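You operate a simulated robot arm through the tools that you are given. There is no shell and no other tool. Be economical: measure what you need, move in short steps, check, and stop when the job is done.

You are at the controls of a simulated robot arm. One attempt, no reset.

JOB
Fill clear tub 59 with sand to about its line, then lift it off the turntable onto the table.
Fine: lock the turntable before you feed; free it after, turn it one step on and leave it free; the other tubs stay empty on the turntable. Set down upright: what you pick out.

The check looks at the end state, three seconds after you hand in, the way a careful person would. Anything else that was tipped, shoved, dropped, spilled or broken makes it a failure.

ROBOT AND FRAMES
A 7-joint arm with a two-finger parallel gripper, fixed in place. Base frame: the origin is at the foot of the arm, x ahead of it, y to its left, z up; the work surface is at about z = 0. Readings come in mm, rad, newtons and seconds.
With the tool pointing down near the work surface it reaches from about 220 to 580 mm from the base axis. Its first joint turns from -1.152 to 1.152 rad. Payload 2.5 kg.
Tool frame: the origin (TCP) lies between the finger pads and is the grasp point; the fingertips stand 23 mm ahead of it; z points along the fingers, y is the line along which they close. Largest opening 94 mm; finger width 38, thickness 10; the body of the gripper, 54 by 96 mm, starts 39 mm behind the TCP.
Orientation is that of the tool frame in the base frame, as a unit quaternion [x, y, z, w]. With the fingers straight down and closing along the base's y, the tool's x points along the base's -x, its y along +y and its z along -z.

CONTROLS
- The arm moves only by the tool apply_moves. Its argument "steps" is a list that holds one entry, the list of rows, each a list of 7 numbers: the shift along the base's x, y, z in mm, then the turn, a rotation vector about the base's x, y, z in rad, then the opening, from 0 (shut) to 1 (fully open). In form: [[[dx, dy, dz, rx, ry, rz, claw], ...]]. A call has 1 to 8 rows; each row shifts and turns the commanded pose from where the row before left it. Each row takes 0.2 s and may step no farther than 50 mm and 0.15 rad from the row before; otherwise, or with a gripper value out of range, the whole call is refused. Where a pose cannot be reached the arm comes as near as it can. A force on the tool above 40 N (or 10 N above the force at the start of the call, whichever is more), or a blocked arm, ends the call early, and 0.2 s more pass. The fingers move at their own pace (about 108 mm/s each) and stop on an object; they squeeze with about 30 N. The grip force told is the motor's: it shows also when the fingers shut on nothing. Time passes only in rows, and 0.2 s behind the last, so rows that do not move let the fingers close. It gives the time, the measured TCP pose, the force on the tool (base axes), the opening and the grip force at its end, in the units of the frame above (readings bear some noise), with the torque about the TCP (base axes, N m) and any sound that the robot's microphone picked up, and new pictures: "show" is both (left out), scene, wrist or none.
- Cameras (640 x 400 px; columns grow to the right, rows downward): "scene" is fixed at [99.7, -401.7, 549.7]; the picture's right is [0.87, -0.49, 0.00], its down [-0.29, -0.51, -0.81] and it looks along [0.40, 0.70, -0.59] (base axes); focal length 335 px, centre (320, 200). "wrist" rides on the gripper at [86, 16, -75] in the tool frame; the picture's right is [-0.18, 0.98, 0.00], its down [-0.58, -0.11, -0.81] and it looks along [-0.79, -0.15, 0.59] (tool axes); focal length 243 px, centre (320, 200). There is no depth. A picture from a camera that has moved, and an enlarged one, comes with that camera's place and axes in the base frame and with its lens. The place of the scene camera against the robot may be out by one fixed shift of up to 25 mm in any direction.
- close_up(camera, box): a new picture of the part [left, top, right, bottom] of that camera's present view, enlarged. The clock stands still meanwhile.
- hand_in(): hands the job in; it is judged then, once.

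Go step by step. Nothing tells you positions but the pictures and the camera data: compare them with the known pose of the tool, close in by small moves and look again before you grip or let go. The budget is 120 turns and 200 pictures, counting those below and the enlarged ones. Unless the task says otherwise, let go and move clear before handing in, and close with one line.

The tools are called after "Call:" as a command line: name --argument value ..., lists and objects as JSON in quotes. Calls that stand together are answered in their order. apply_moves: Moves the arm, as the interface text tells. Its arguments: {"type":"object","properties":{"steps":{"type":"array","items":{"type":"array","items":{"type":"array","items":{"type":"number"}}}},"show":{"type":"string","enum":["both","scene","wrist","none"]}},"required":["steps"]} The other tools are called the same way: close_up (camera, box) takes an enlarged picture of a part of a camera's view; hand_in () hands the job in.

At the start:

```text
clock: 0.0
tcp_pos: [321.2, 108.7, 303.5]
ee_rot: [0.0, 1.0, 0.0, -0.001]
wrist_force: [-0.1, -0.2, -0.2]
moment: [-0.02, 0.02, 0.0]
grip_width: 94.0
finger_force: 0.1
```

scene: 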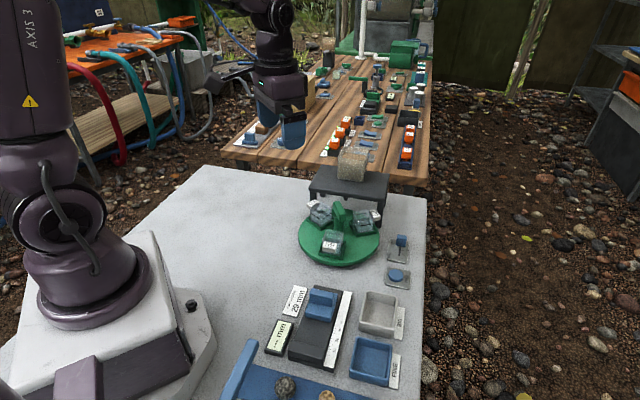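
wrist: 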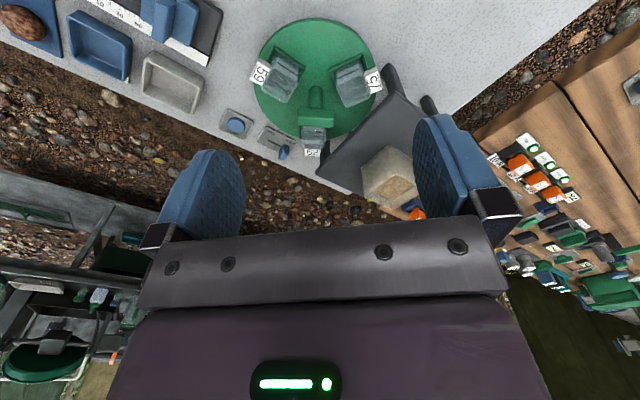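

I see a green turntable with three clear tubs, a hopper on a stand, a lever and a button beside it. I'll take close-ups to measure them.

Call:
close_up --camera "scene" --box '[280, 130, 440, 300]'

Call:
close_up --camera "wrist" --box '[210, 0, 450, 220]'

Call:
close_up --camera "scene" --box '[220, 270, 420, 400]'

```text
2.35 times, centred on (360, 215) of scene
camera zoom: at [99.7, -401.7, 549.7], right [0.87, -0.49, 0.0], down [-0.29, -0.51, -0.81], along [0.4, 0.7, -0.59], focal length 788 px, centre (226, 165)
```

zoom: 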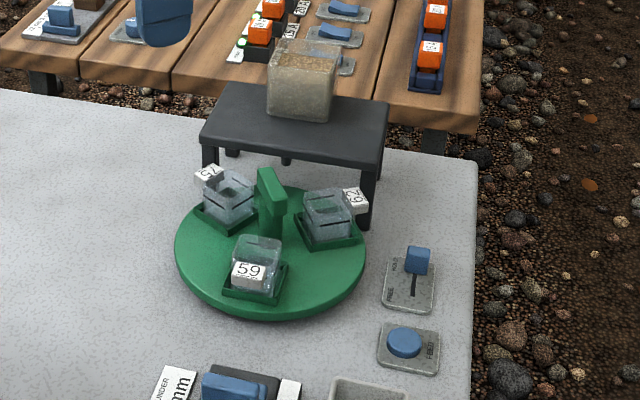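

```text
1.82 times, centred on (330, 110) of wrist
camera zoom: at [235.8, 126.0, 377.5], right [0.18, 0.98, 0.0], down [0.58, -0.11, 0.81], along [0.79, -0.15, -0.59], focal length 441 px, centre (302, 364)
```

zoom: 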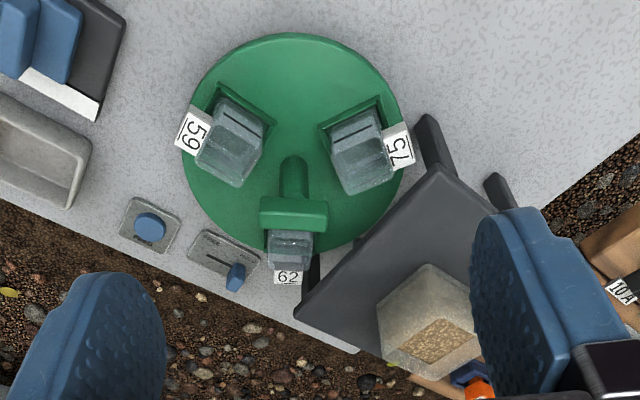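

```text
3.08 times, centred on (320, 335) of scene
camera zoom: at [99.7, -401.7, 549.7], right [0.87, -0.49, 0.0], down [-0.29, -0.51, -0.81], along [0.4, 0.7, -0.59], focal length 1030 px, centre (320, -215)
```

zoom: 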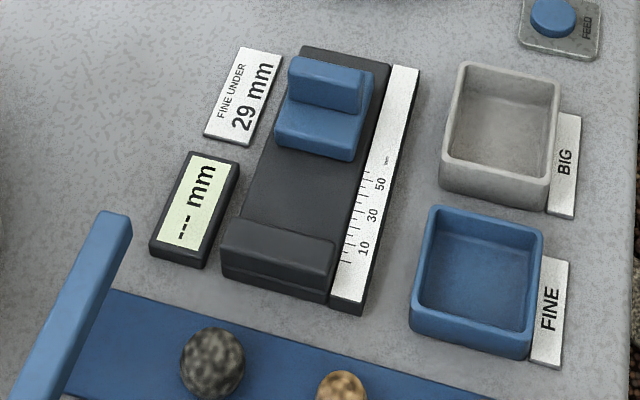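

The turntable centre is near (413, 85). The controls look like a FEED button and a HOLD/FREE lever. I'll check the details.

Call:
close_up --camera "scene" --box '[370, 225, 430, 295]'

Call:
close_up --camera "scene" --box '[295, 185, 395, 265]'

Call:
close_up --camera "wrist" --box '[240, 10, 400, 170]'

```text
5.71 times, centred on (400, 260) of scene
camera zoom: at [99.7, -401.7, 549.7], right [0.87, -0.49, 0.0], down [-0.29, -0.51, -0.81], along [0.4, 0.7, -0.59], focal length 1913 px, centre (-137, -143)
```

zoom: 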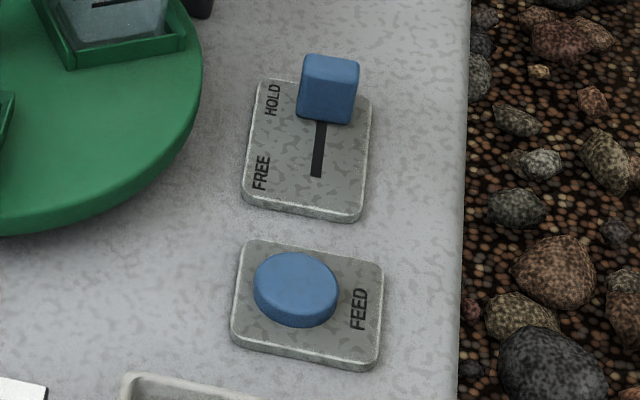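

```text
5.00 times, centred on (345, 225) of scene
camera zoom: at [99.7, -401.7, 549.7], right [0.87, -0.49, 0.0], down [-0.29, -0.51, -0.81], along [0.4, 0.7, -0.59], focal length 1674 px, centre (195, 75)
```

zoom: 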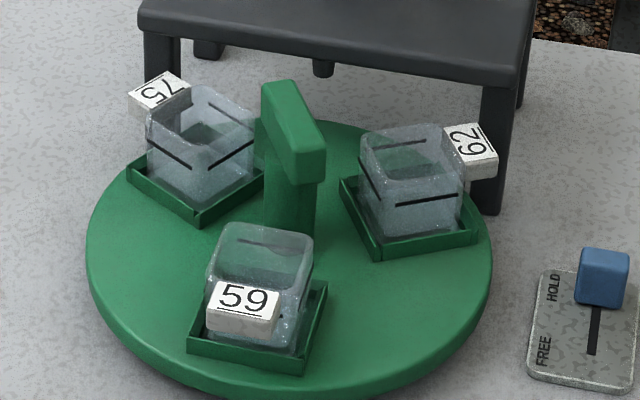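

```text
2.50 times, centred on (320, 90) of wrist
camera zoom: at [235.8, 126.0, 377.5], right [0.18, 0.98, 0.0], down [0.58, -0.11, 0.81], along [0.79, -0.15, -0.59], focal length 606 px, centre (320, 475)
```

zoom: 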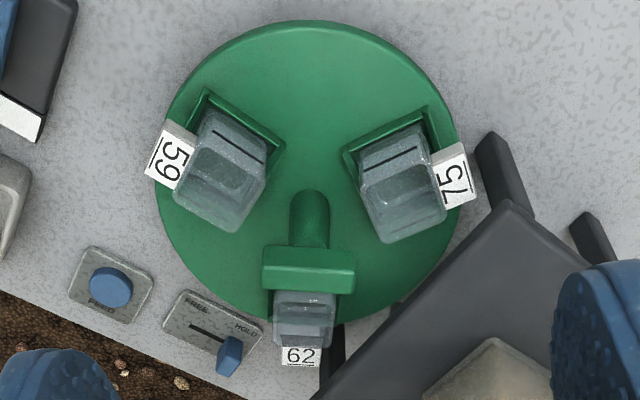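

59 appears to sit opposite the hopper stand. I'll turn the wrist to look at the spout under the stand.

Call:
apply_moves --steps '[[[0, -20, -20, 0, 0, 0.15, 1], [0, -20, -20, 0, 0, 0.15, 1], [0, -20, -20, 0, 0, 0.15, 1], [0, -20, -20, 0, 0, 0.15, 1], [0, -20, -20, 0, 0, 0.15, 1], [0, 0, -20, 0, 0, 0, 1]]]' --show "both"

```text
clock: 1.4
tcp_pos: [322.3, 7.6, 183.4]
ee_rot: [-0.366, 0.93, 0.0, 0.001]
wrist_force: [0.1, -0.5, 0.1]
moment: [-0.02, 0.02, -0.01]
grip_width: 93.8
finger_force: 0.1
camera wrist: at [247.6, -37.7, 257.6], right [-0.54, 0.84, 0.0], down [0.5, 0.32, 0.81], along [0.68, 0.43, -0.59], focal length 243 px, centre (320, 200)
```

scene: 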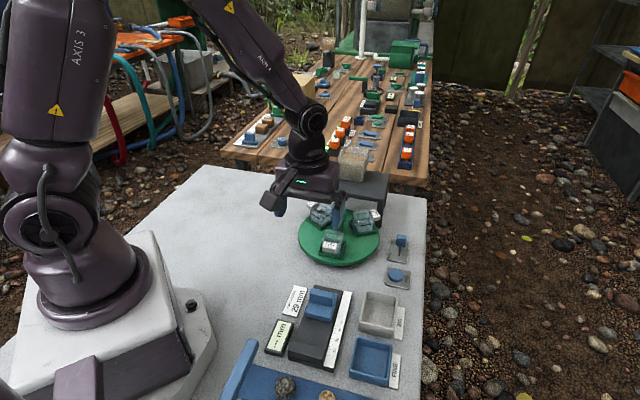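
wrist: 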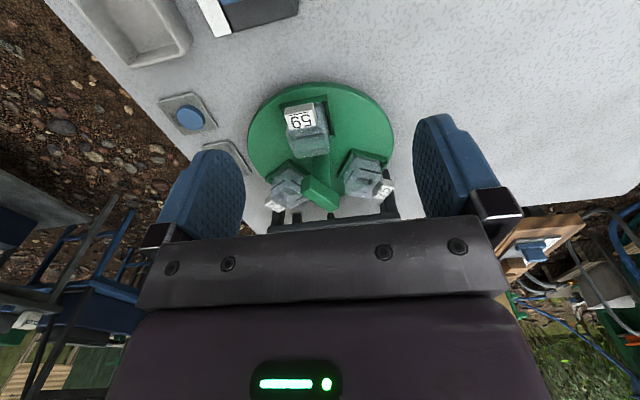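

Call:
close_up --camera "wrist" --box '[220, 70, 420, 240]'

```text
2.35 times, centred on (320, 155) of wrist
camera zoom: at [247.6, -37.7, 257.6], right [-0.54, 0.84, 0.0], down [0.5, 0.32, 0.81], along [0.68, 0.43, -0.59], focal length 571 px, centre (320, 306)
```

zoom: 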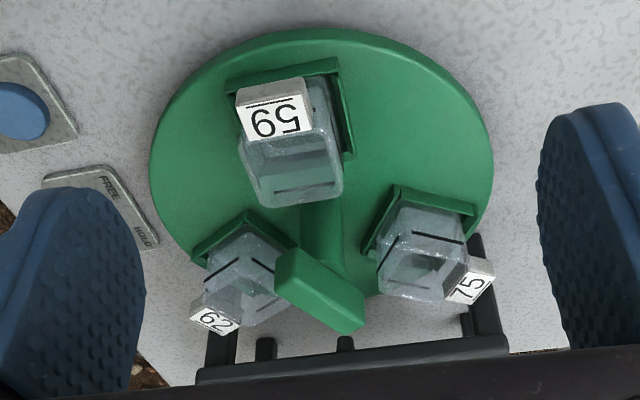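

The spout tip looks to be near (463, 115, 87), so 59 must be turned about 180°. I'll take a second wrist view from the other side to triangulate the bar, tubs and stand.

Call:
apply_moves --steps '[[[0, 20, 0, 0, 0, -0.15, 1], [0, 20, 0, 0, 0, -0.15, 1], [0, 20, 0, 0, 0, -0.15, 1], [0, 20, 0, 0, 0, -0.15, 1], [0, 20, 0, 0, 0, -0.15, 1], [0, 20, 0, 0, 0, -0.15, 1], [0, 20, 0, 0, 0, -0.15, 1]]]' --show "wrist"

Call:
close_up --camera "wrist" --box '[220, 60, 420, 230]'

```text
clock: 3.0
tcp_pos: [321.7, 150.3, 183.2]
ee_rot: [0.151, 0.988, 0.0, 0.0]
wrist_force: [-0.3, -0.1, -0.1]
moment: [-0.03, 0.02, -0.03]
grip_width: 94.3
finger_force: 0.0
camera wrist: at [244.8, 191.7, 257.9], right [0.47, 0.88, 0.0], down [0.52, -0.28, 0.81], along [0.71, -0.38, -0.59], focal length 243 px, centre (320, 200)
```

wrist: 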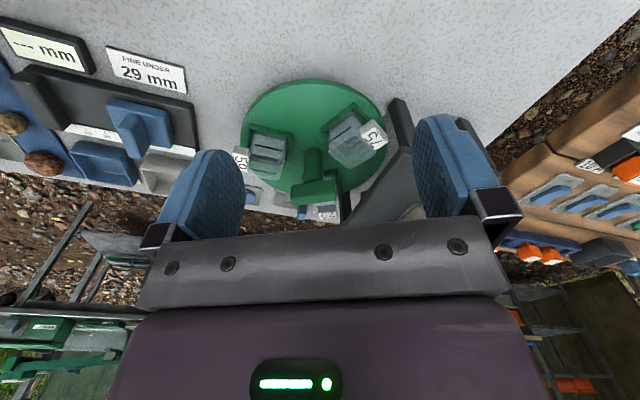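

```text
2.35 times, centred on (320, 145) of wrist
camera zoom: at [244.8, 191.7, 257.9], right [0.47, 0.88, 0.0], down [0.52, -0.28, 0.81], along [0.71, -0.38, -0.59], focal length 571 px, centre (320, 329)
```

zoom: 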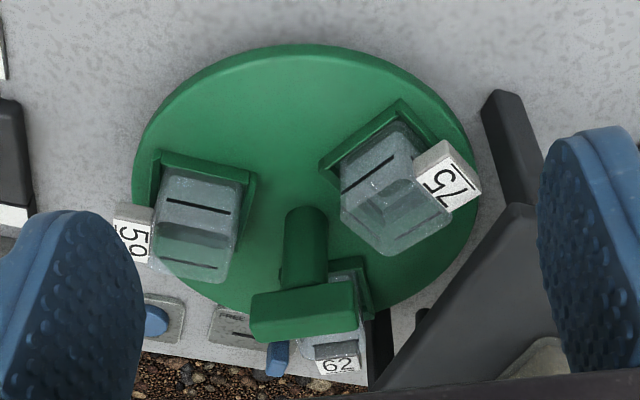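

The turntable centre is (435, 81), with the bar on its post at about z 90 and an angle of about 73°. Next I free the lever, whose knob is near (544, -9). I'll move above it first.

Call:
apply_moves --steps '[[[20, -35, 0, 0, 0, 0.15, 0.5], [20, -35, 0, 0, 0, 0.15, 0.5], [25, -30, 0, 0, 0, 0.15, 0.5], [30, -25, 0, 0, 0, 0.15, 0.5], [35, -20, 0, 0, 0, 0.15, 0.5], [40, -8, 0, 0, 0, 0.15, 0.5], [40, -6, -30, 0, 0, 0.15, 0.5]]]' --show "both"

```text
refused: row 7 steps farther than a row can; nothing moved
```

Call:
apply_moves --steps '[[[20, -35, 0, 0, 0, 0.15, 0.5], [20, -35, 0, 0, 0, 0.15, 0.5], [25, -30, 0, 0, 0, 0.15, 0.5], [30, -25, 0, 0, 0, 0.15, 0.5], [35, -20, 0, 0, 0, 0.15, 0.5], [40, -8, 0, 0, 0, 0.15, 0.5], [40, -6, 0, 0, 0, 0.15, 0.5], [12, 0, -45, 0, 0, 0, 0.5]]]' --show "both"

```text
clock: 4.8
tcp_pos: [544.2, -10.9, 137.3]
ee_rot: [-0.367, 0.93, 0.0, -0.001]
wrist_force: [0.0, -0.5, 0.3]
moment: [0.02, 0.04, 0.03]
grip_width: 47.0
finger_force: 0.0
camera wrist: at [469.9, -58.0, 211.9], right [-0.54, 0.84, 0.0], down [0.5, 0.32, 0.81], along [0.68, 0.43, -0.59], focal length 243 px, centre (320, 200)
```

scene: 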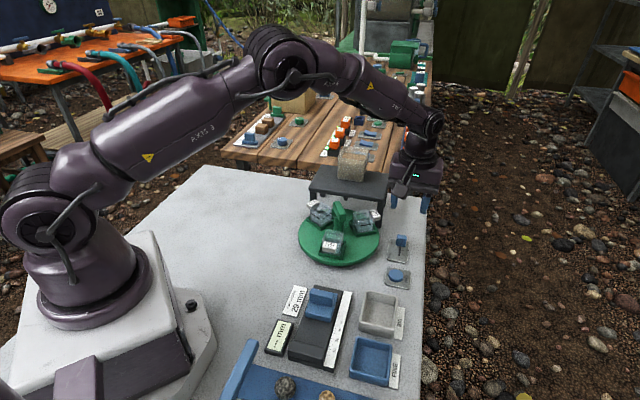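
wrist: 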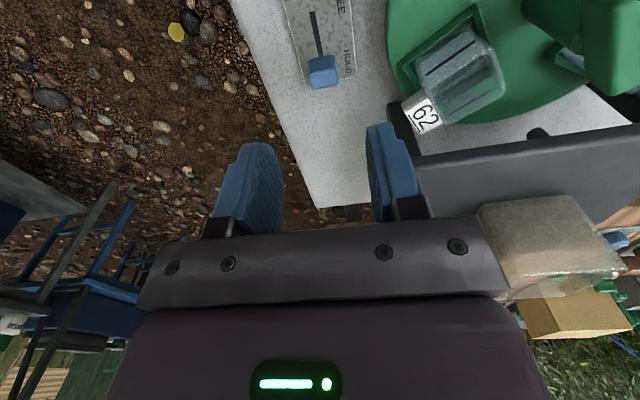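

The knob is under the gripper at about (547, -9), with its top at about z 36. I'll descend and grip it.

Call:
apply_moves --steps '[[[2, 2, -40, 0, 0, 0, 0.5], [0, 0, -40, 0, 0, 0, 0.5], [0, 0, -20, 0, 0, 0, 0.5]]]' --show "both"

```text
clock: 5.6
tcp_pos: [546.5, -8.5, 38.4]
ee_rot: [-0.367, 0.93, 0.0, 0.001]
wrist_force: [0.1, 0.3, 0.3]
moment: [0.01, -0.02, 0.0]
grip_width: 46.9
finger_force: 0.0
camera wrist: at [471.7, -54.7, 112.2], right [-0.54, 0.84, 0.0], down [0.5, 0.32, 0.81], along [0.68, 0.43, -0.59], focal length 243 px, centre (320, 200)
```

scene: 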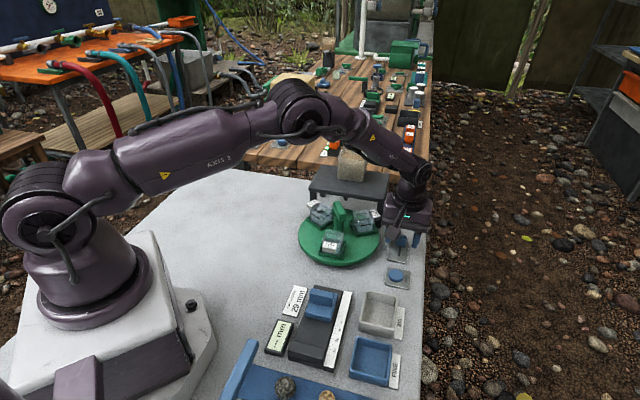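
wrist: 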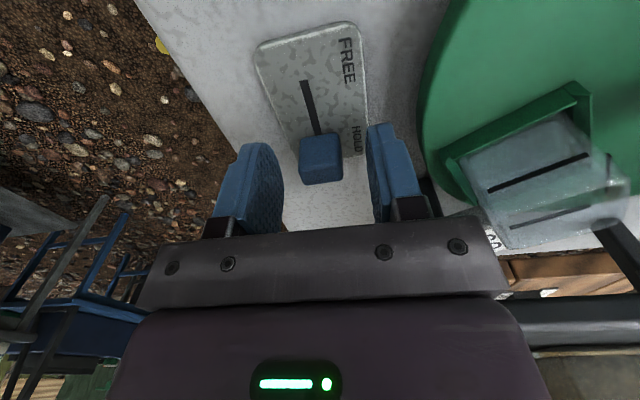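

Call:
apply_moves --steps '[[[0, 0, 0, 0, 0, 0, 0], [0, 0, 0, 0, 0, 0, 0], [-6, -5, 0, 0, 0, 0, 0], [-6, -5, 0, 0, 0, 0, 0], [-6, -6, 0, 0, 0, 0, 0], [-6, -6, 0, 0, 0, 0, 0]]]' --show "wrist"

```text
clock: 7.0
tcp_pos: [521.8, -32.5, 38.7]
ee_rot: [-0.365, 0.931, -0.002, 0.001]
wrist_force: [16.1, -18.2, -8.4]
moment: [0.1, -0.06, 0.46]
grip_width: 21.0
finger_force: 44.8
camera wrist: at [447.4, -78.0, 112.2], right [-0.53, 0.85, -0.01], down [0.5, 0.32, 0.81], along [0.68, 0.43, -0.59], focal length 243 px, centre (320, 200)
```

wrist: 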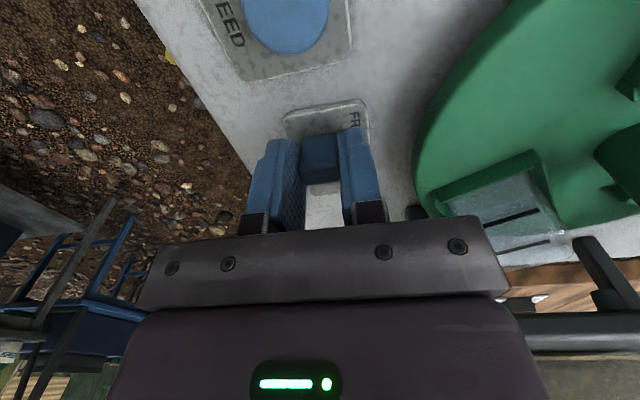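

Lever moved to FREE. I release it, rise and check it.

Call:
apply_moves --steps '[[[0, 0, 0, 0, 0, 0, 0.5], [0, 0, 0, 0, 0, 0, 0.5], [0, 0, 50, 0, 0, 0, 0.5], [0, 0, 50, 0, 0, 0, 0.5], [-20, 0, 30, 0, 0, 0, 0.5]]]' --show "both"

Call:
close_up --camera "scene" --box '[370, 225, 430, 295]'

```text
clock: 8.2
tcp_pos: [501.4, -28.7, 168.5]
ee_rot: [-0.365, 0.931, 0.0, -0.001]
wrist_force: [-0.1, -0.5, -0.2]
moment: [0.0, -0.01, 0.0]
grip_width: 46.9
finger_force: 0.1
camera wrist: at [426.3, -75.7, 242.1], right [-0.53, 0.84, 0.0], down [0.5, 0.32, 0.81], along [0.68, 0.43, -0.59], focal length 243 px, centre (320, 200)
```

scene: 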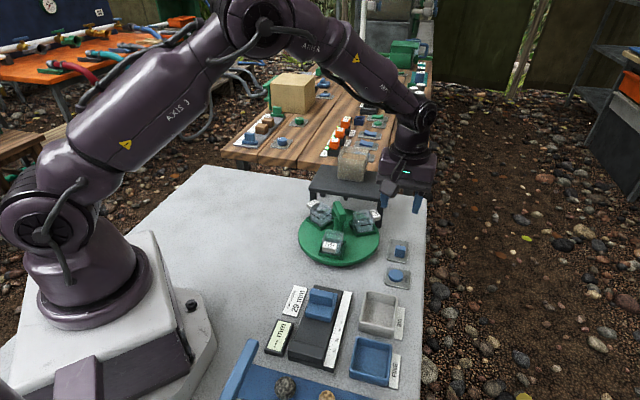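
wrist: 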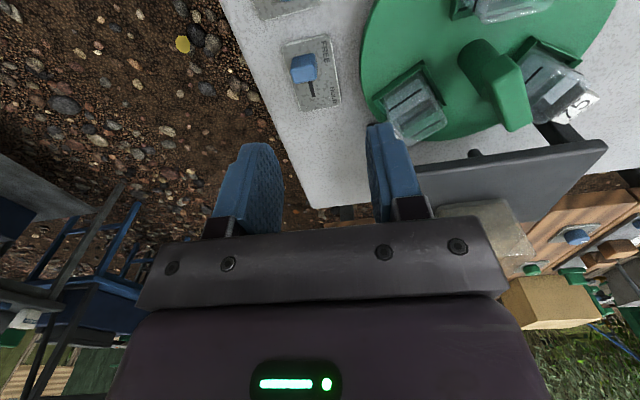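

```text
5.71 times, centred on (400, 260) of scene
camera zoom: at [99.7, -401.7, 549.7], right [0.87, -0.49, 0.0], down [-0.29, -0.51, -0.81], along [0.4, 0.7, -0.59], focal length 1913 px, centre (-137, -143)
```

zoom: 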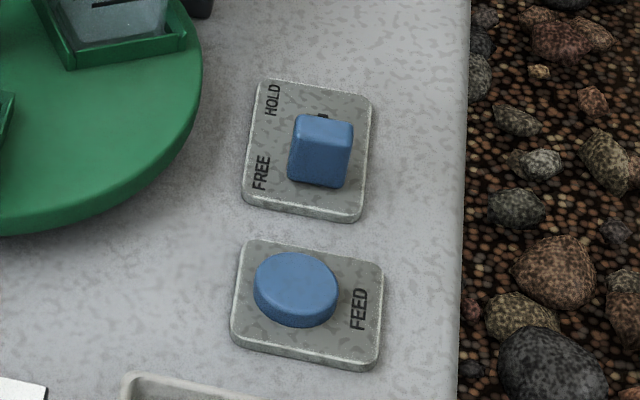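

Lever is at FREE. I go above the turntable bar with fingers set across it and look.

Call:
apply_moves --steps '[[[-16.5, 27.5, 0, 0, 0, 0.13, 0.55], [-16.5, 27.5, 0, 0, 0, 0.13, 0.55], [-16.5, 28, 0, 0, 0, 0.13, 0.55], [-16.5, 28, 0, 0, 0, 0.13, 0.55]]]' --show "both"

Call:
close_up --camera "wrist" --box '[200, 0, 520, 230]'

```text
clock: 9.2
tcp_pos: [435.7, 80.9, 166.9]
ee_rot: [-0.594, 0.804, 0.0, -0.001]
wrist_force: [-0.1, 0.3, -0.3]
moment: [0.0, 0.02, 0.02]
grip_width: 51.9
finger_force: 0.0
camera wrist: at [394.3, 4.2, 241.5], right [-0.89, 0.47, 0.0], down [0.27, 0.52, 0.81], along [0.38, 0.71, -0.59], focal length 243 px, centre (320, 200)
```

scene: 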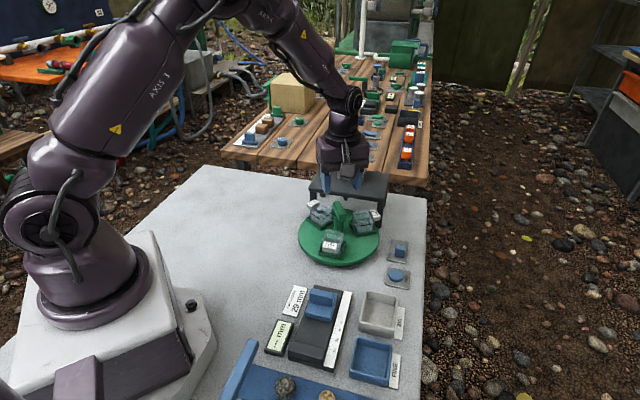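
wrist: 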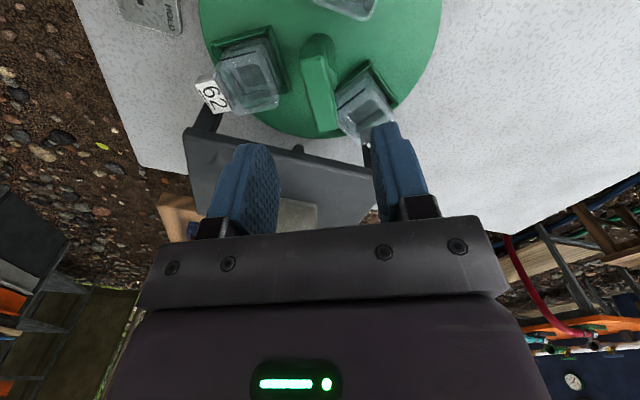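

```text
1.74 times, centred on (360, 115) of wrist
camera zoom: at [394.3, 4.2, 241.5], right [-0.89, 0.47, 0.0], down [0.27, 0.52, 0.81], along [0.38, 0.71, -0.59], focal length 422 px, centre (250, 348)
```

zoom: 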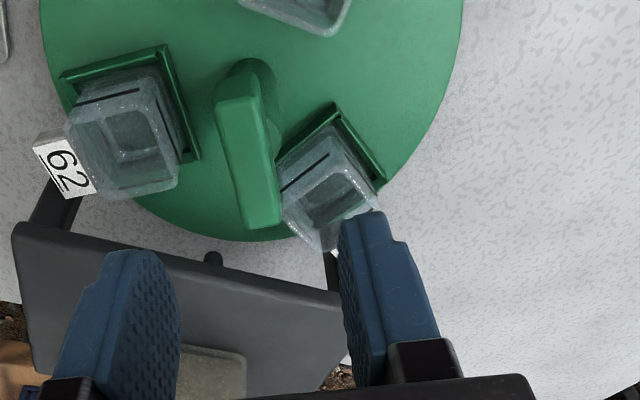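

Bar centre is at (435, 81), oriented at 73°, which matches the gripper. I descend with a narrower opening and grip.

Call:
apply_moves --steps '[[[0, 0, -35, 0, 0, 0, 0.38], [0, 0, -30, 0, 0, 0, 0.38], [0, 0, -12, 0, 0, 0, 0.38], [0, 0, 0, 0, 0, 0, 0.38]]]' --show "both"

```text
clock: 10.2
tcp_pos: [434.5, 82.4, 91.8]
ee_rot: [-0.593, 0.805, 0.0, 0.0]
wrist_force: [-0.3, -0.2, 0.4]
moment: [-0.02, 0.05, -0.03]
grip_width: 35.7
finger_force: 0.1
camera wrist: at [395.1, 4.7, 165.5], right [-0.88, 0.47, 0.0], down [0.28, 0.52, 0.81], along [0.38, 0.71, -0.59], focal length 243 px, centre (320, 200)
```

scene: 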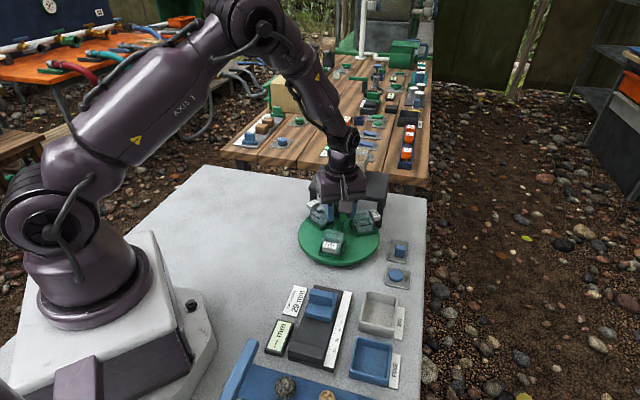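
wrist: 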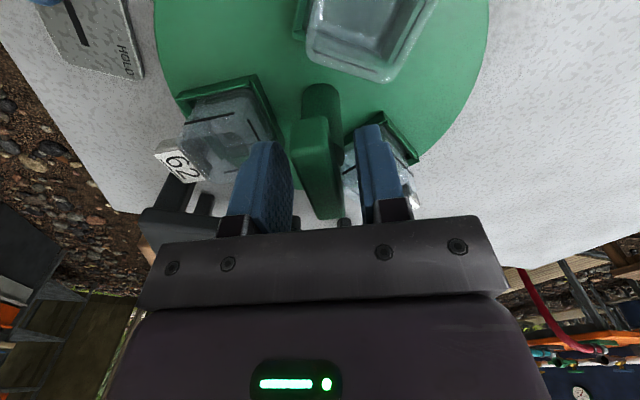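

Call:
apply_moves --steps '[[[0, 0, 0, 0, 0, 0, 0], [0, 0, 0, 0, 0, 0, 0], [0, 0, 0, 0, 0, -0.1, 0], [0, 0, 0, 0, 0, -0.1, 0]]]' --show "both"

```text
clock: 11.2
tcp_pos: [434.5, 82.2, 90.7]
ee_rot: [-0.51, 0.86, 0.002, -0.001]
wrist_force: [-11.4, 6.1, 4.0]
moment: [-0.05, 0.24, 0.0]
grip_width: 23.6
finger_force: 45.2
camera wrist: at [380.0, 14.6, 165.5], right [-0.77, 0.63, 0.0], down [0.38, 0.46, 0.81], along [0.51, 0.62, -0.59], focal length 243 px, centre (320, 200)
```

scene: 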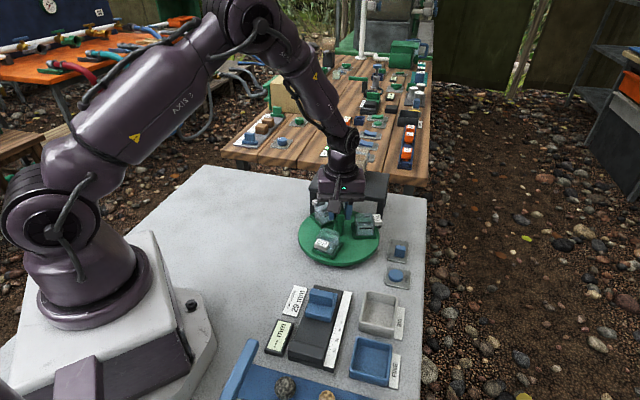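
wrist: 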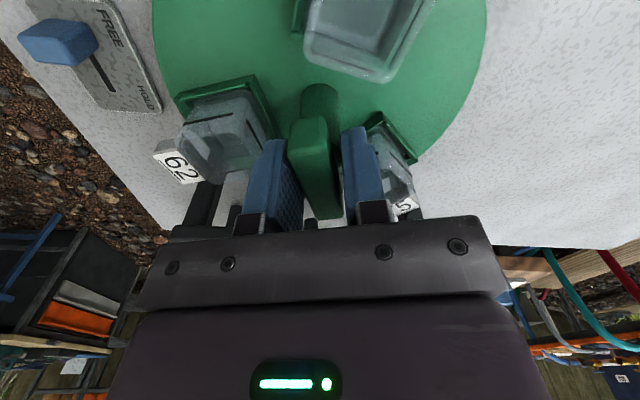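

Call:
apply_moves --steps '[[[0, 0, 0, 0, 0, -0.1, 0], [0, 0, 0, 0, 0, -0.1, 0], [0, 0, 0, 0, 0, -0.1, 0], [0, 0, 0, 0, 0, -0.1, 0]]]' --show "none"

Call:
apply_moves --steps '[[[0, 0, 0, 0, 0, -0.1, 0], [0, 0, 0, 0, 0, -0.1, 0], [0, 0, 0, 0, 0, -0.1, 0]]]' --show "none"

Call:
apply_moves --steps '[[[0, 0, 0, 0, 0, -0.1, 0], [0, 0, 0, 0, 0, -0.05, 0]]]' --show "both"

```text
clock: 12.2
tcp_pos: [435.9, 81.9, 91.0]
ee_rot: [-0.328, 0.945, 0.001, 0.0]
wrist_force: [-10.8, 12.6, -5.0]
moment: [-0.01, 0.32, 0.02]
grip_width: 23.6
finger_force: 45.0
```

```text
clock: 13.0
tcp_pos: [435.5, 82.5, 91.2]
ee_rot: [-0.184, 0.983, 0.001, 0.0]
wrist_force: [-20.5, 11.1, 3.7]
moment: [0.52, -0.8, -0.03]
grip_width: 23.8
finger_force: 44.9
```

```text
clock: 13.6
tcp_pos: [435.3, 81.3, 92.2]
ee_rot: [-0.111, 0.994, 0.001, 0.0]
wrist_force: [-14.9, 11.0, 4.2]
moment: [0.06, 0.41, 0.0]
grip_width: 23.5
finger_force: 45.1
camera wrist: at [348.0, 79.2, 165.5], right [-0.03, 1.0, 0.0], down [0.59, 0.02, 0.81], along [0.81, 0.03, -0.59], focal length 243 px, centre (320, 200)
```

scene: 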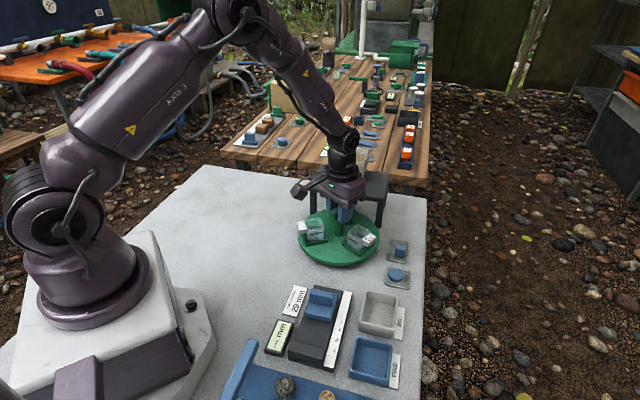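
wrist: 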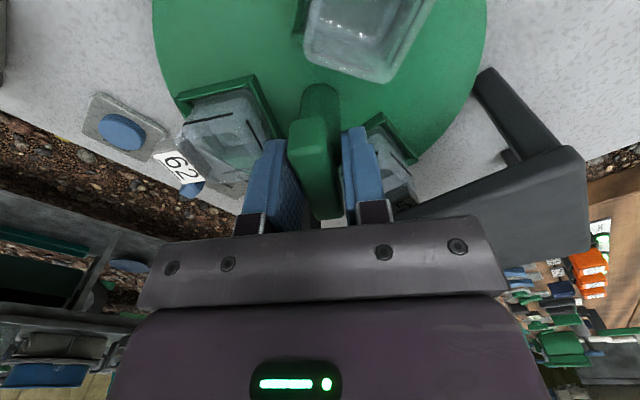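

It turns freely and I feel no detent so far (60° done). I'll relieve the side load a little and carry on clockwise.

Call:
apply_moves --steps '[[[-1.5, 1, 0, 0, 0, -0.1, 0], [0, 0, 0, 0, 0, -0.1, 0], [0, 0, 0, 0, 0, -0.1, 0], [0, 0, 0, 0, 0, -0.1, 0], [0, 0, 0, 0, 0, -0.1, 0], [0, 0, 0, 0, 0, -0.1, 0]]]' --show "none"

Call:
apply_moves --steps '[[[0, 0, 0, 0, 0, -0.1, 0], [0, 0, 0, 0, 0, -0.1, 0], [0, 0, 0, 0, 0, -0.1, 0], [0, 0, 0, 0, 0, -0.1, 0], [0, 0, 0, 0, 0, -0.047, 0]]]' --show "both"

```text
clock: 15.0
tcp_pos: [436.6, 81.0, 92.7]
ee_rot: [0.187, 0.982, 0.0, 0.004]
wrist_force: [13.5, 0.2, -7.4]
moment: [-0.25, 0.7, 2.69]
grip_width: 39.5
finger_force: 45.3
```

```text
clock: 15.5
tcp_pos: [439.2, 79.7, 92.3]
ee_rot: [0.25, 0.968, 0.0, 0.01]
wrist_force: [6.9, -0.7, -6.1]
moment: [-0.07, 0.51, 2.33]
grip_width: 43.6
finger_force: 44.9
stopped in row 2: the force on the tool passed its limit at 43 N (the readings are from after the stop); the commanded pose is now the measured one
camera wrist: at [370.7, 136.6, 165.1], right [0.64, 0.77, 0.01], down [0.44, -0.37, 0.82], along [0.63, -0.52, -0.58], focal length 243 px, centre (320, 200)
```

scene: 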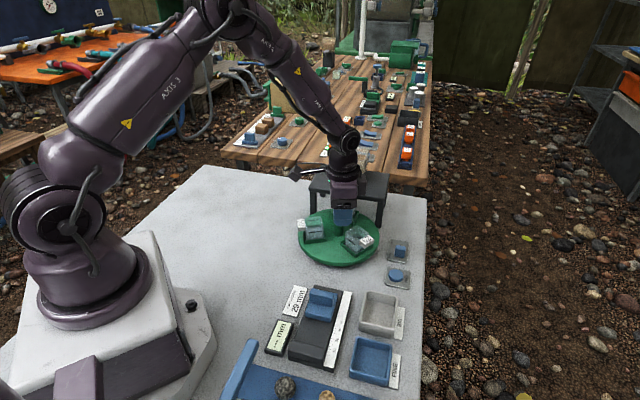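
wrist: 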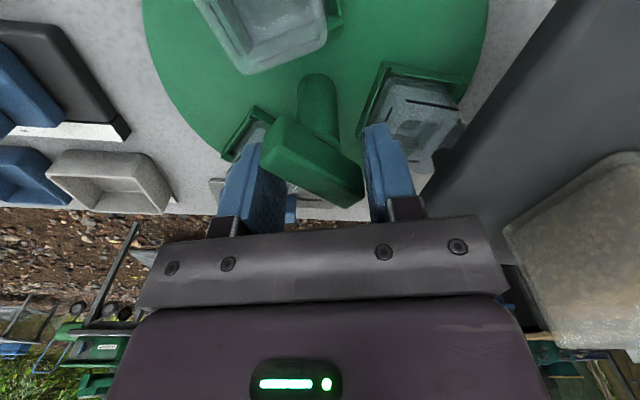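

The turntable has resisted, and the bar twisted inside my grip. I look for the cause before moving.

Call:
close_up --camera "scene" --box '[290, 160, 400, 275]'

Call:
close_up --camera "wrist" --box '[130, 0, 500, 230]'

```text
3.48 times, centred on (345, 218) of scene
camera zoom: at [99.7, -401.7, 549.7], right [0.87, -0.49, 0.0], down [-0.29, -0.51, -0.81], along [0.4, 0.7, -0.59], focal length 1165 px, centre (233, 139)
```

zoom: 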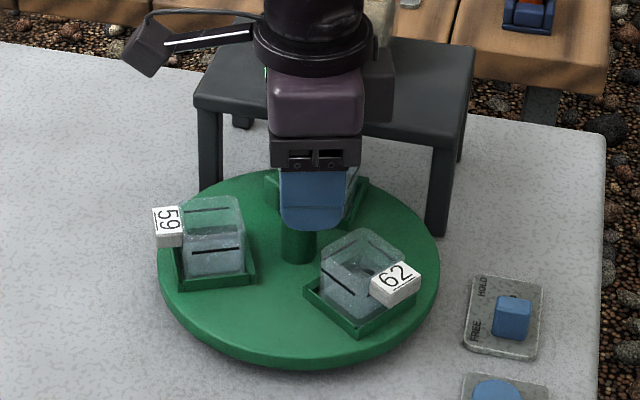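

```text
1.73 times, centred on (315, 115) of wrist
camera zoom: at [370.7, 136.6, 165.1], right [0.64, 0.77, 0.01], down [0.44, -0.37, 0.82], along [0.63, -0.52, -0.58], focal length 420 px, centre (329, 347)
```

zoom: 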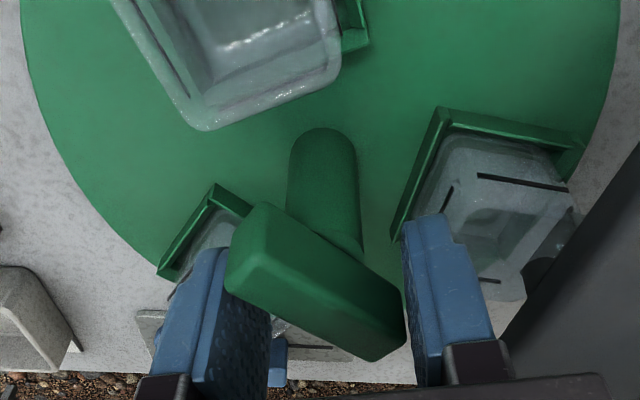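

The turntable stopped about 60° on, with 75 near the spout. I release, rise, and inspect.

Call:
apply_moves --steps '[[[0, 0, 0, 0, 0, 0, 0.6], [0, 0, 0, 0, 0, 0, 0.6], [0, 0, 40, 0, 0, 0, 0.6], [-10, 0, 40, 0, 0, 0, 0.6], [-40, 0, 20, 0, 0, 0, 0.6], [-40, 0, 0, 0, 0, 0.15, 0.6], [-20, -20, 0, 0, 0, 0.15, 0.6]]]' --show "both"

Call:
close_up --camera "scene" --box '[290, 160, 400, 275]'

Call:
close_up --camera "wrist" --box '[200, 50, 460, 230]'

```text
clock: 17.1
tcp_pos: [329.7, 61.1, 192.5]
ee_rot: [0.107, 0.994, 0.003, 0.009]
wrist_force: [0.5, 0.8, 0.2]
moment: [0.01, 0.01, -0.04]
grip_width: 56.5
finger_force: 0.0
camera wrist: at [247.8, 95.7, 264.6], right [0.39, 0.92, 0.01], down [0.53, -0.23, 0.82], along [0.75, -0.31, -0.58], focal length 243 px, centre (320, 200)
```

scene: 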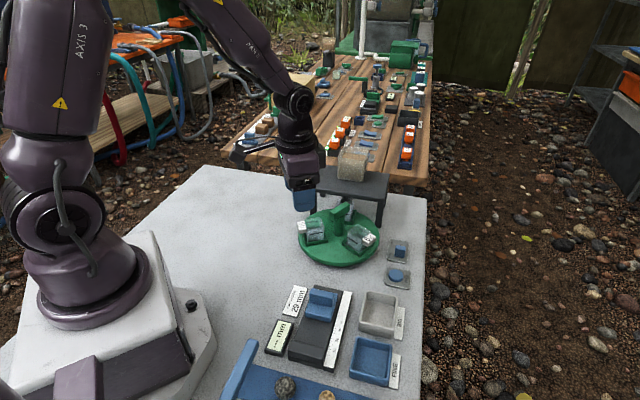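
wrist: 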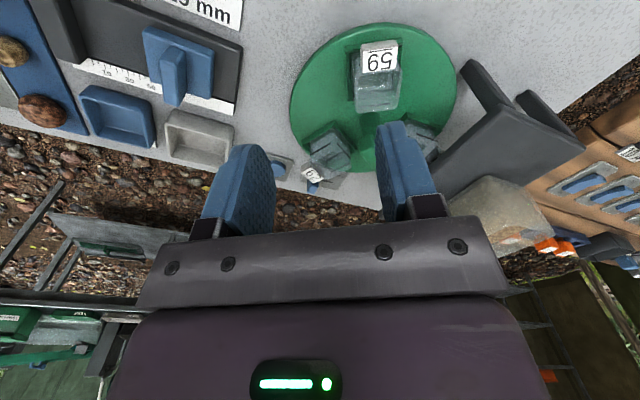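

```text
3.48 times, centred on (345, 218) of scene
camera zoom: at [99.7, -401.7, 549.7], right [0.87, -0.49, 0.0], down [-0.29, -0.51, -0.81], along [0.4, 0.7, -0.59], focal length 1165 px, centre (233, 139)
```

zoom: 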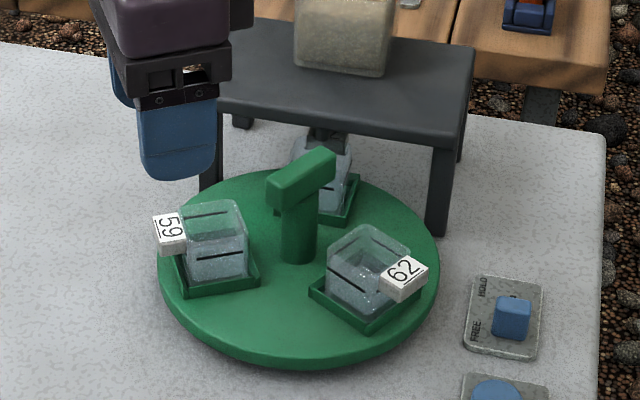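

```text
2.22 times, centred on (330, 140) of wrist
camera zoom: at [247.8, 95.7, 264.6], right [0.39, 0.92, 0.01], down [0.53, -0.23, 0.82], along [0.75, -0.31, -0.58], focal length 539 px, centre (298, 333)
```

zoom: 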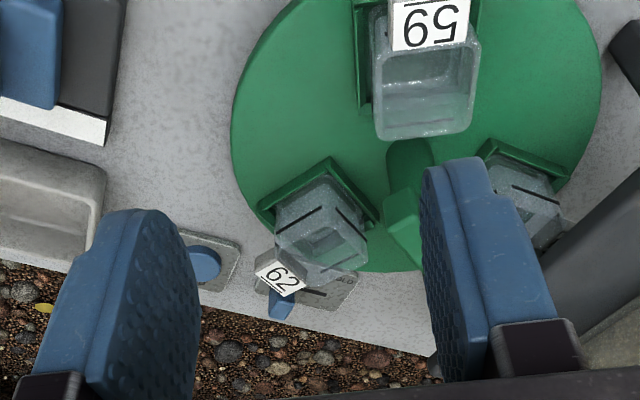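

Call:
close_up --camera "scene" --box '[355, 175, 415, 225]'

Call:
close_up --camera "scene" --box '[325, 185, 375, 235]'

```text
8.00 times, centred on (385, 200) of scene
camera zoom: at [99.7, -401.7, 549.7], right [0.87, -0.49, 0.0], down [-0.29, -0.51, -0.81], along [0.4, 0.7, -0.59], focal length 2679 px, centre (-200, 200)
```

zoom: 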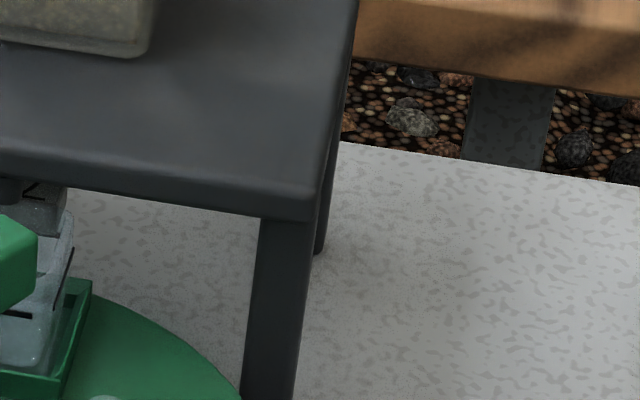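

```text
8.00 times, centred on (350, 210) of scene
camera zoom: at [99.7, -401.7, 549.7], right [0.87, -0.49, 0.0], down [-0.29, -0.51, -0.81], along [0.4, 0.7, -0.59], focal length 2679 px, centre (80, 120)
```

zoom: 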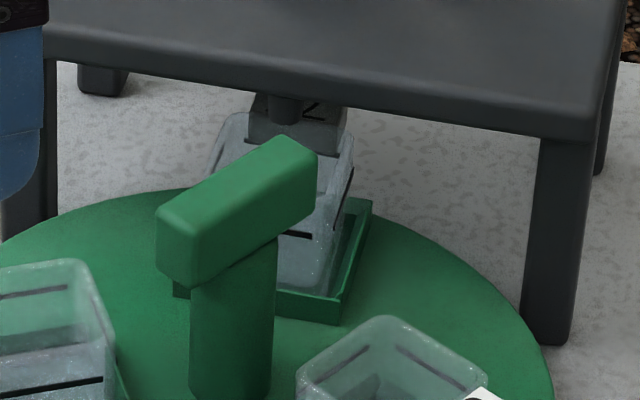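

75 now sits under the spout and the table seems indexed or stopped there. I regrip the bar at about 8° and test the counter-clockwise direction.

Call:
apply_moves --steps '[[[40, 5, 0, 0, 0, 0.12, 0.5], [40, 10, 0, 0, 0, 0.12, 0.5], [25, 5, -20, 0, 0, 0.12, 0.5]]]' --show "wrist"

Call:
close_up --camera "wrist" --box '[200, 0, 520, 230]'

```text
clock: 17.9
tcp_pos: [435.8, 79.4, 172.2]
ee_rot: [-0.072, 0.997, 0.003, 0.007]
wrist_force: [-0.4, -0.4, 0.5]
moment: [-0.02, 0.01, -0.01]
grip_width: 47.0
finger_force: 0.0
camera wrist: at [347.1, 83.4, 245.8], right [0.04, 1.0, 0.01], down [0.58, -0.03, 0.81], along [0.81, -0.03, -0.58], focal length 243 px, centre (320, 200)
```

wrist: 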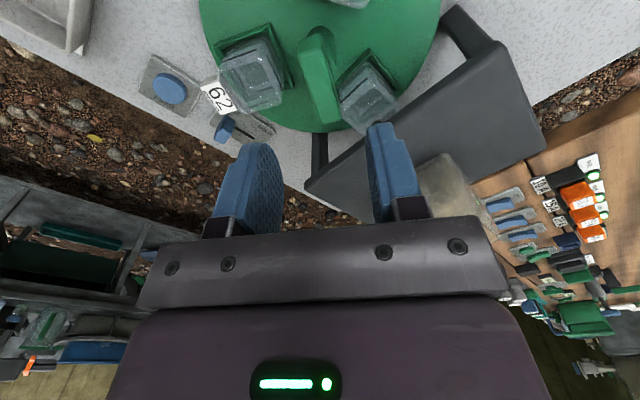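

```text
1.74 times, centred on (360, 115) of wrist
camera zoom: at [347.1, 83.4, 245.8], right [0.04, 1.0, 0.01], down [0.58, -0.03, 0.81], along [0.81, -0.03, -0.58], focal length 422 px, centre (250, 348)
```

zoom: 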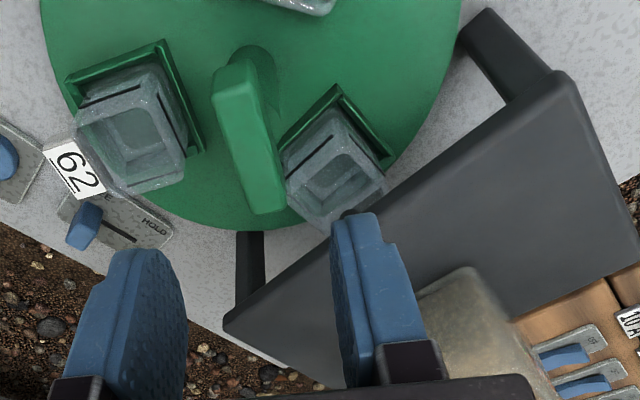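

Call:
apply_moves --steps '[[[-1, 2, -40, 0, 0.014, 0.08, 0.4], [0, 0, -30, 0, 0, 0, 0.4], [0, 0, -10, 0, 0, 0, 0.4], [0, 0, 0, 0, 0, 0, 0], [0, 0, 0, 0, 0, 0, 0]]]' --show "none"

Call:
apply_moves --steps '[[[0, 0, 0, 0, 0, 0.1, 0]]]' --show "none"

Call:
apply_moves --steps '[[[0, 0, 0, 0, 0, 0.1, 0], [0, 0, 0, 0, 0, 0, 0]]]' --show "both"

```text
clock: 19.1
tcp_pos: [433.6, 81.8, 91.5]
ee_rot: [-0.111, 0.994, 0.003, 0.0]
wrist_force: [1.8, -8.8, 1.3]
moment: [-0.42, 0.18, 0.01]
grip_width: 23.4
finger_force: 45.0
```

```text
clock: 19.5
tcp_pos: [433.5, 81.3, 92.2]
ee_rot: [-0.16, 0.987, 0.004, 0.0]
wrist_force: [2.0, -13.0, -5.4]
moment: [-0.34, -0.68, -0.06]
grip_width: 23.7
finger_force: 45.0
```

```text
clock: 20.1
tcp_pos: [433.2, 81.1, 92.0]
ee_rot: [-0.21, 0.978, 0.004, 0.001]
wrist_force: [5.8, -14.9, -9.2]
moment: [-0.51, -0.19, 0.0]
grip_width: 23.5
finger_force: 45.0
camera wrist: at [348.0, 60.1, 165.8], right [-0.24, 0.97, 0.01], down [0.58, 0.13, 0.81], along [0.78, 0.19, -0.59], focal length 243 px, centre (320, 200)
```

scene: 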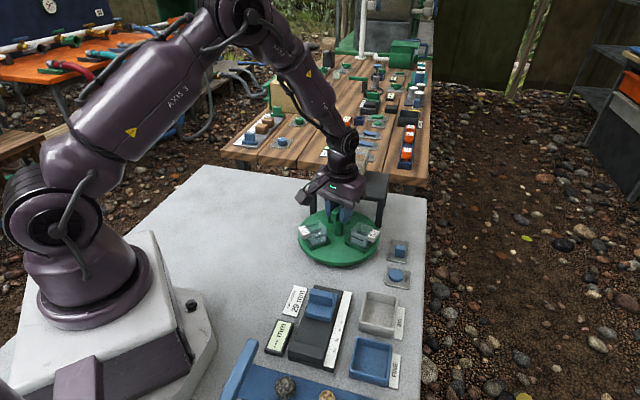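
wrist: 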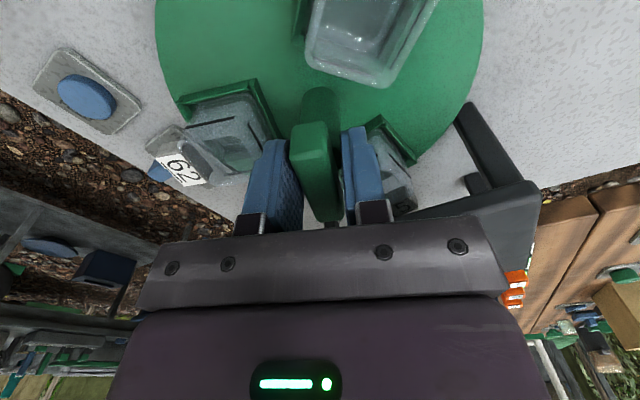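

It turns counter-clockwise freely, so clockwise has a stop. I'll keep going counter-clockwise.

Call:
apply_moves --steps '[[[0.5, -1, 0, 0, 0, 0.12, 0], [0, 0, 0, 0, 0, 0.12, 0], [0, 0, 0, 0, 0, 0.12, 0], [0, 0, 0, 0, 0, 0.12, 0]]]' --show "none"

Call:
apply_moves --steps '[[[0, 0, 0, 0, 0, 0.12, 0], [0, 0, 0, 0, 0, 0.12, 0], [0, 0, 0, 0, 0, 0.12, 0]]]' --show "none"

Call:
apply_moves --steps '[[[0, 0, 0, 0, 0, 0.12, 0], [0, 0, 0, 0, 0, 0.12, 0], [0, 0, 0, 0, 0, 0.12, 0]]]' --show "both"

```text
clock: 21.2
tcp_pos: [433.9, 79.8, 92.2]
ee_rot: [-0.436, 0.9, 0.003, -0.001]
wrist_force: [2.4, 1.9, -3.8]
moment: [-0.34, 0.01, 0.01]
grip_width: 23.3
finger_force: 44.9
stopped in row 4: the force on the tool passed its limit at 40 N (the readings are from after the stop); the commanded pose is now the measured one
```

```text
clock: 22.1
tcp_pos: [434.5, 79.1, 92.1]
ee_rot: [-0.591, 0.807, 0.003, 0.001]
wrist_force: [13.8, -1.4, -17.6]
moment: [0.2, -0.73, -0.03]
grip_width: 23.6
finger_force: 44.8
```

```text
clock: 22.8
tcp_pos: [434.3, 79.6, 91.9]
ee_rot: [-0.706, 0.708, 0.002, 0.001]
wrist_force: [2.1, 0.4, -4.0]
moment: [-0.32, -0.19, 0.0]
grip_width: 23.5
finger_force: 45.4
stopped in row 3: the force on the tool passed its limit at 40 N (the readings are from after the stop); the commanded pose is now the measured one
camera wrist: at [418.9, -6.5, 165.7], right [-0.98, 0.19, 0.0], down [0.11, 0.58, 0.81], along [0.15, 0.79, -0.59], focal length 243 px, centre (320, 200)
```

scene: 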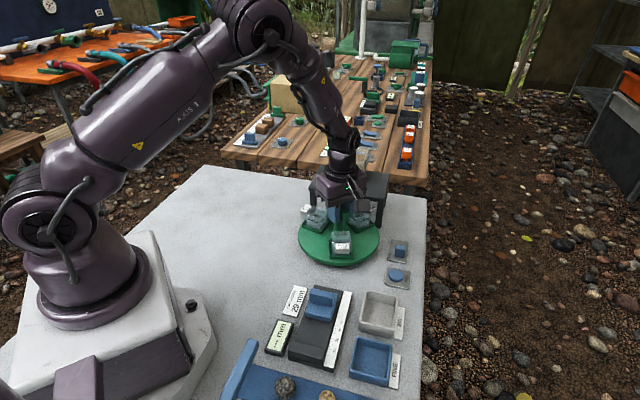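
wrist: 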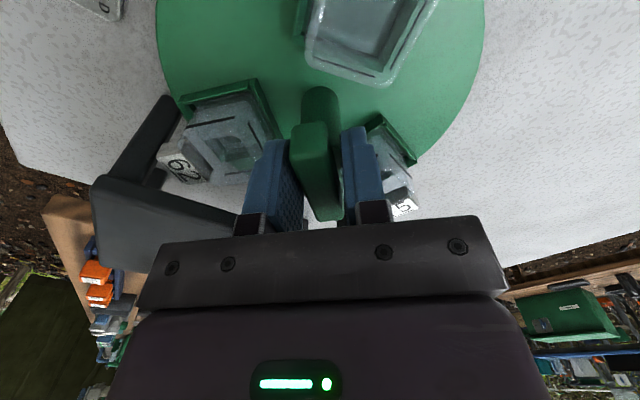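

Call:
apply_moves --steps '[[[0, 0, 0, 0, 0, 0.1, 0], [0, 0, 0, 0, 0, 0.1, 0], [0, 0, 0, 0, 0, 0.1, 0]]]' --show "none"

Call:
apply_moves --steps '[[[0, 0, 0, 0, 0, 0.1, 0], [0, 0, 0, 0, 0, 0.1, 0], [0, 0, 0, 0, 0, 0.1, 0]]]' --show "both"

```text
clock: 23.6
tcp_pos: [434.8, 79.7, 91.7]
ee_rot: [0.805, -0.593, -0.001, -0.001]
wrist_force: [6.2, 0.7, -10.6]
moment: [-0.04, -0.26, 0.0]
grip_width: 23.5
finger_force: 45.0
```

```text
clock: 24.4
tcp_pos: [435.6, 79.3, 91.7]
ee_rot: [0.884, -0.467, 0.0, -0.001]
wrist_force: [20.7, 3.6, -23.8]
moment: [0.3, -0.02, -0.05]
grip_width: 23.5
finger_force: 45.3
camera wrist: at [471.7, -0.3, 165.8], right [-0.92, -0.4, 0.0], down [-0.24, 0.54, 0.81], along [-0.32, 0.74, -0.59], focal length 243 px, centre (320, 200)
```

scene: 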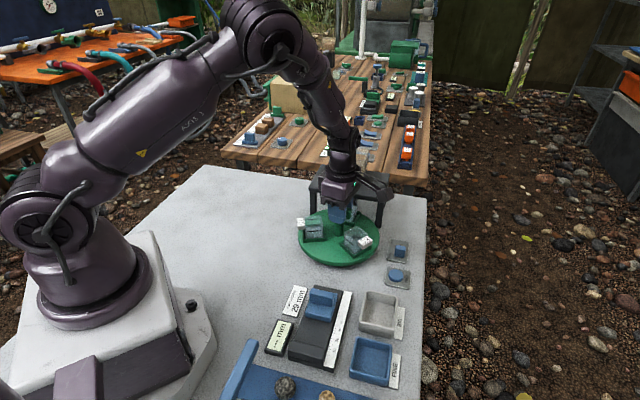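
wrist: 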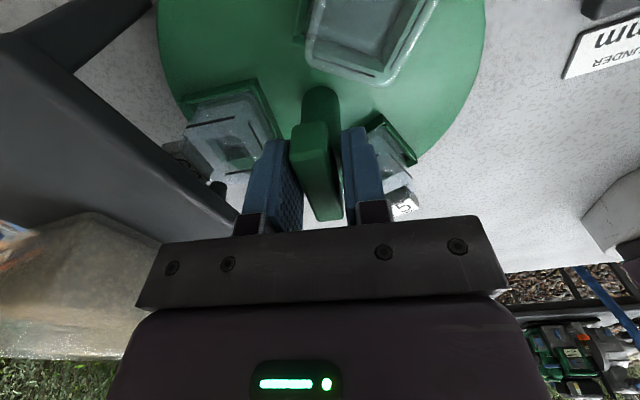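

Call:
apply_moves --steps '[[[1, 0, -1, 0, 0, 0.08, 0], [0, 0, 0, 0, 0, 0.08, 0]]]' --show "none"

Call:
apply_moves --steps '[[[0, 0, 0, 0, 0, 0.07, 0]]]' --show "none"

Call:
apply_moves --steps '[[[0, 0, 0, 0, 0, 0.07, 0]]]' --show "both"

```text
clock: 25.0
tcp_pos: [436.2, 79.8, 92.3]
ee_rot: [0.919, -0.395, -0.001, 0.0]
wrist_force: [4.3, 1.6, -2.3]
moment: [-0.55, -0.84, -0.04]
grip_width: 23.6
finger_force: 44.8
```

```text
clock: 25.4
tcp_pos: [436.8, 79.9, 92.2]
ee_rot: [0.932, -0.362, -0.002, -0.001]
wrist_force: [-0.5, 0.5, 11.1]
moment: [-0.28, -0.56, -0.03]
grip_width: 23.8
finger_force: 45.2
```

```text
clock: 25.8
tcp_pos: [436.8, 81.2, 92.1]
ee_rot: [0.944, -0.331, -0.002, 0.0]
wrist_force: [7.5, 3.0, 5.9]
moment: [0.15, 0.46, -0.02]
grip_width: 23.7
finger_force: 45.1
camera wrist: at [494.3, 14.2, 165.8], right [-0.76, -0.65, 0.0], down [-0.39, 0.45, 0.81], along [-0.53, 0.61, -0.59], focal length 243 px, centre (320, 200)
```

scene: 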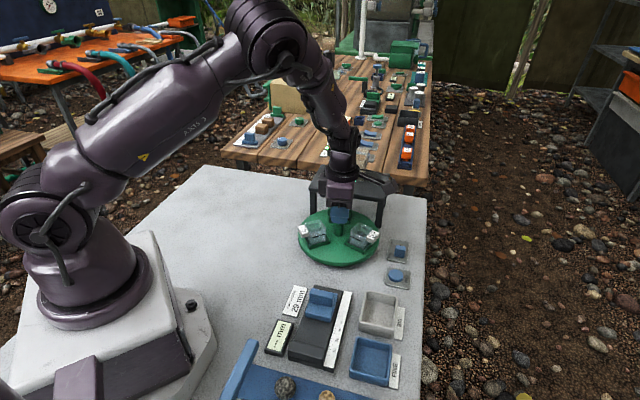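
wrist: 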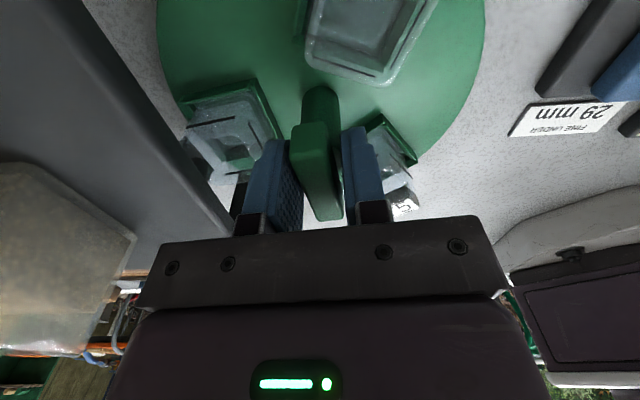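

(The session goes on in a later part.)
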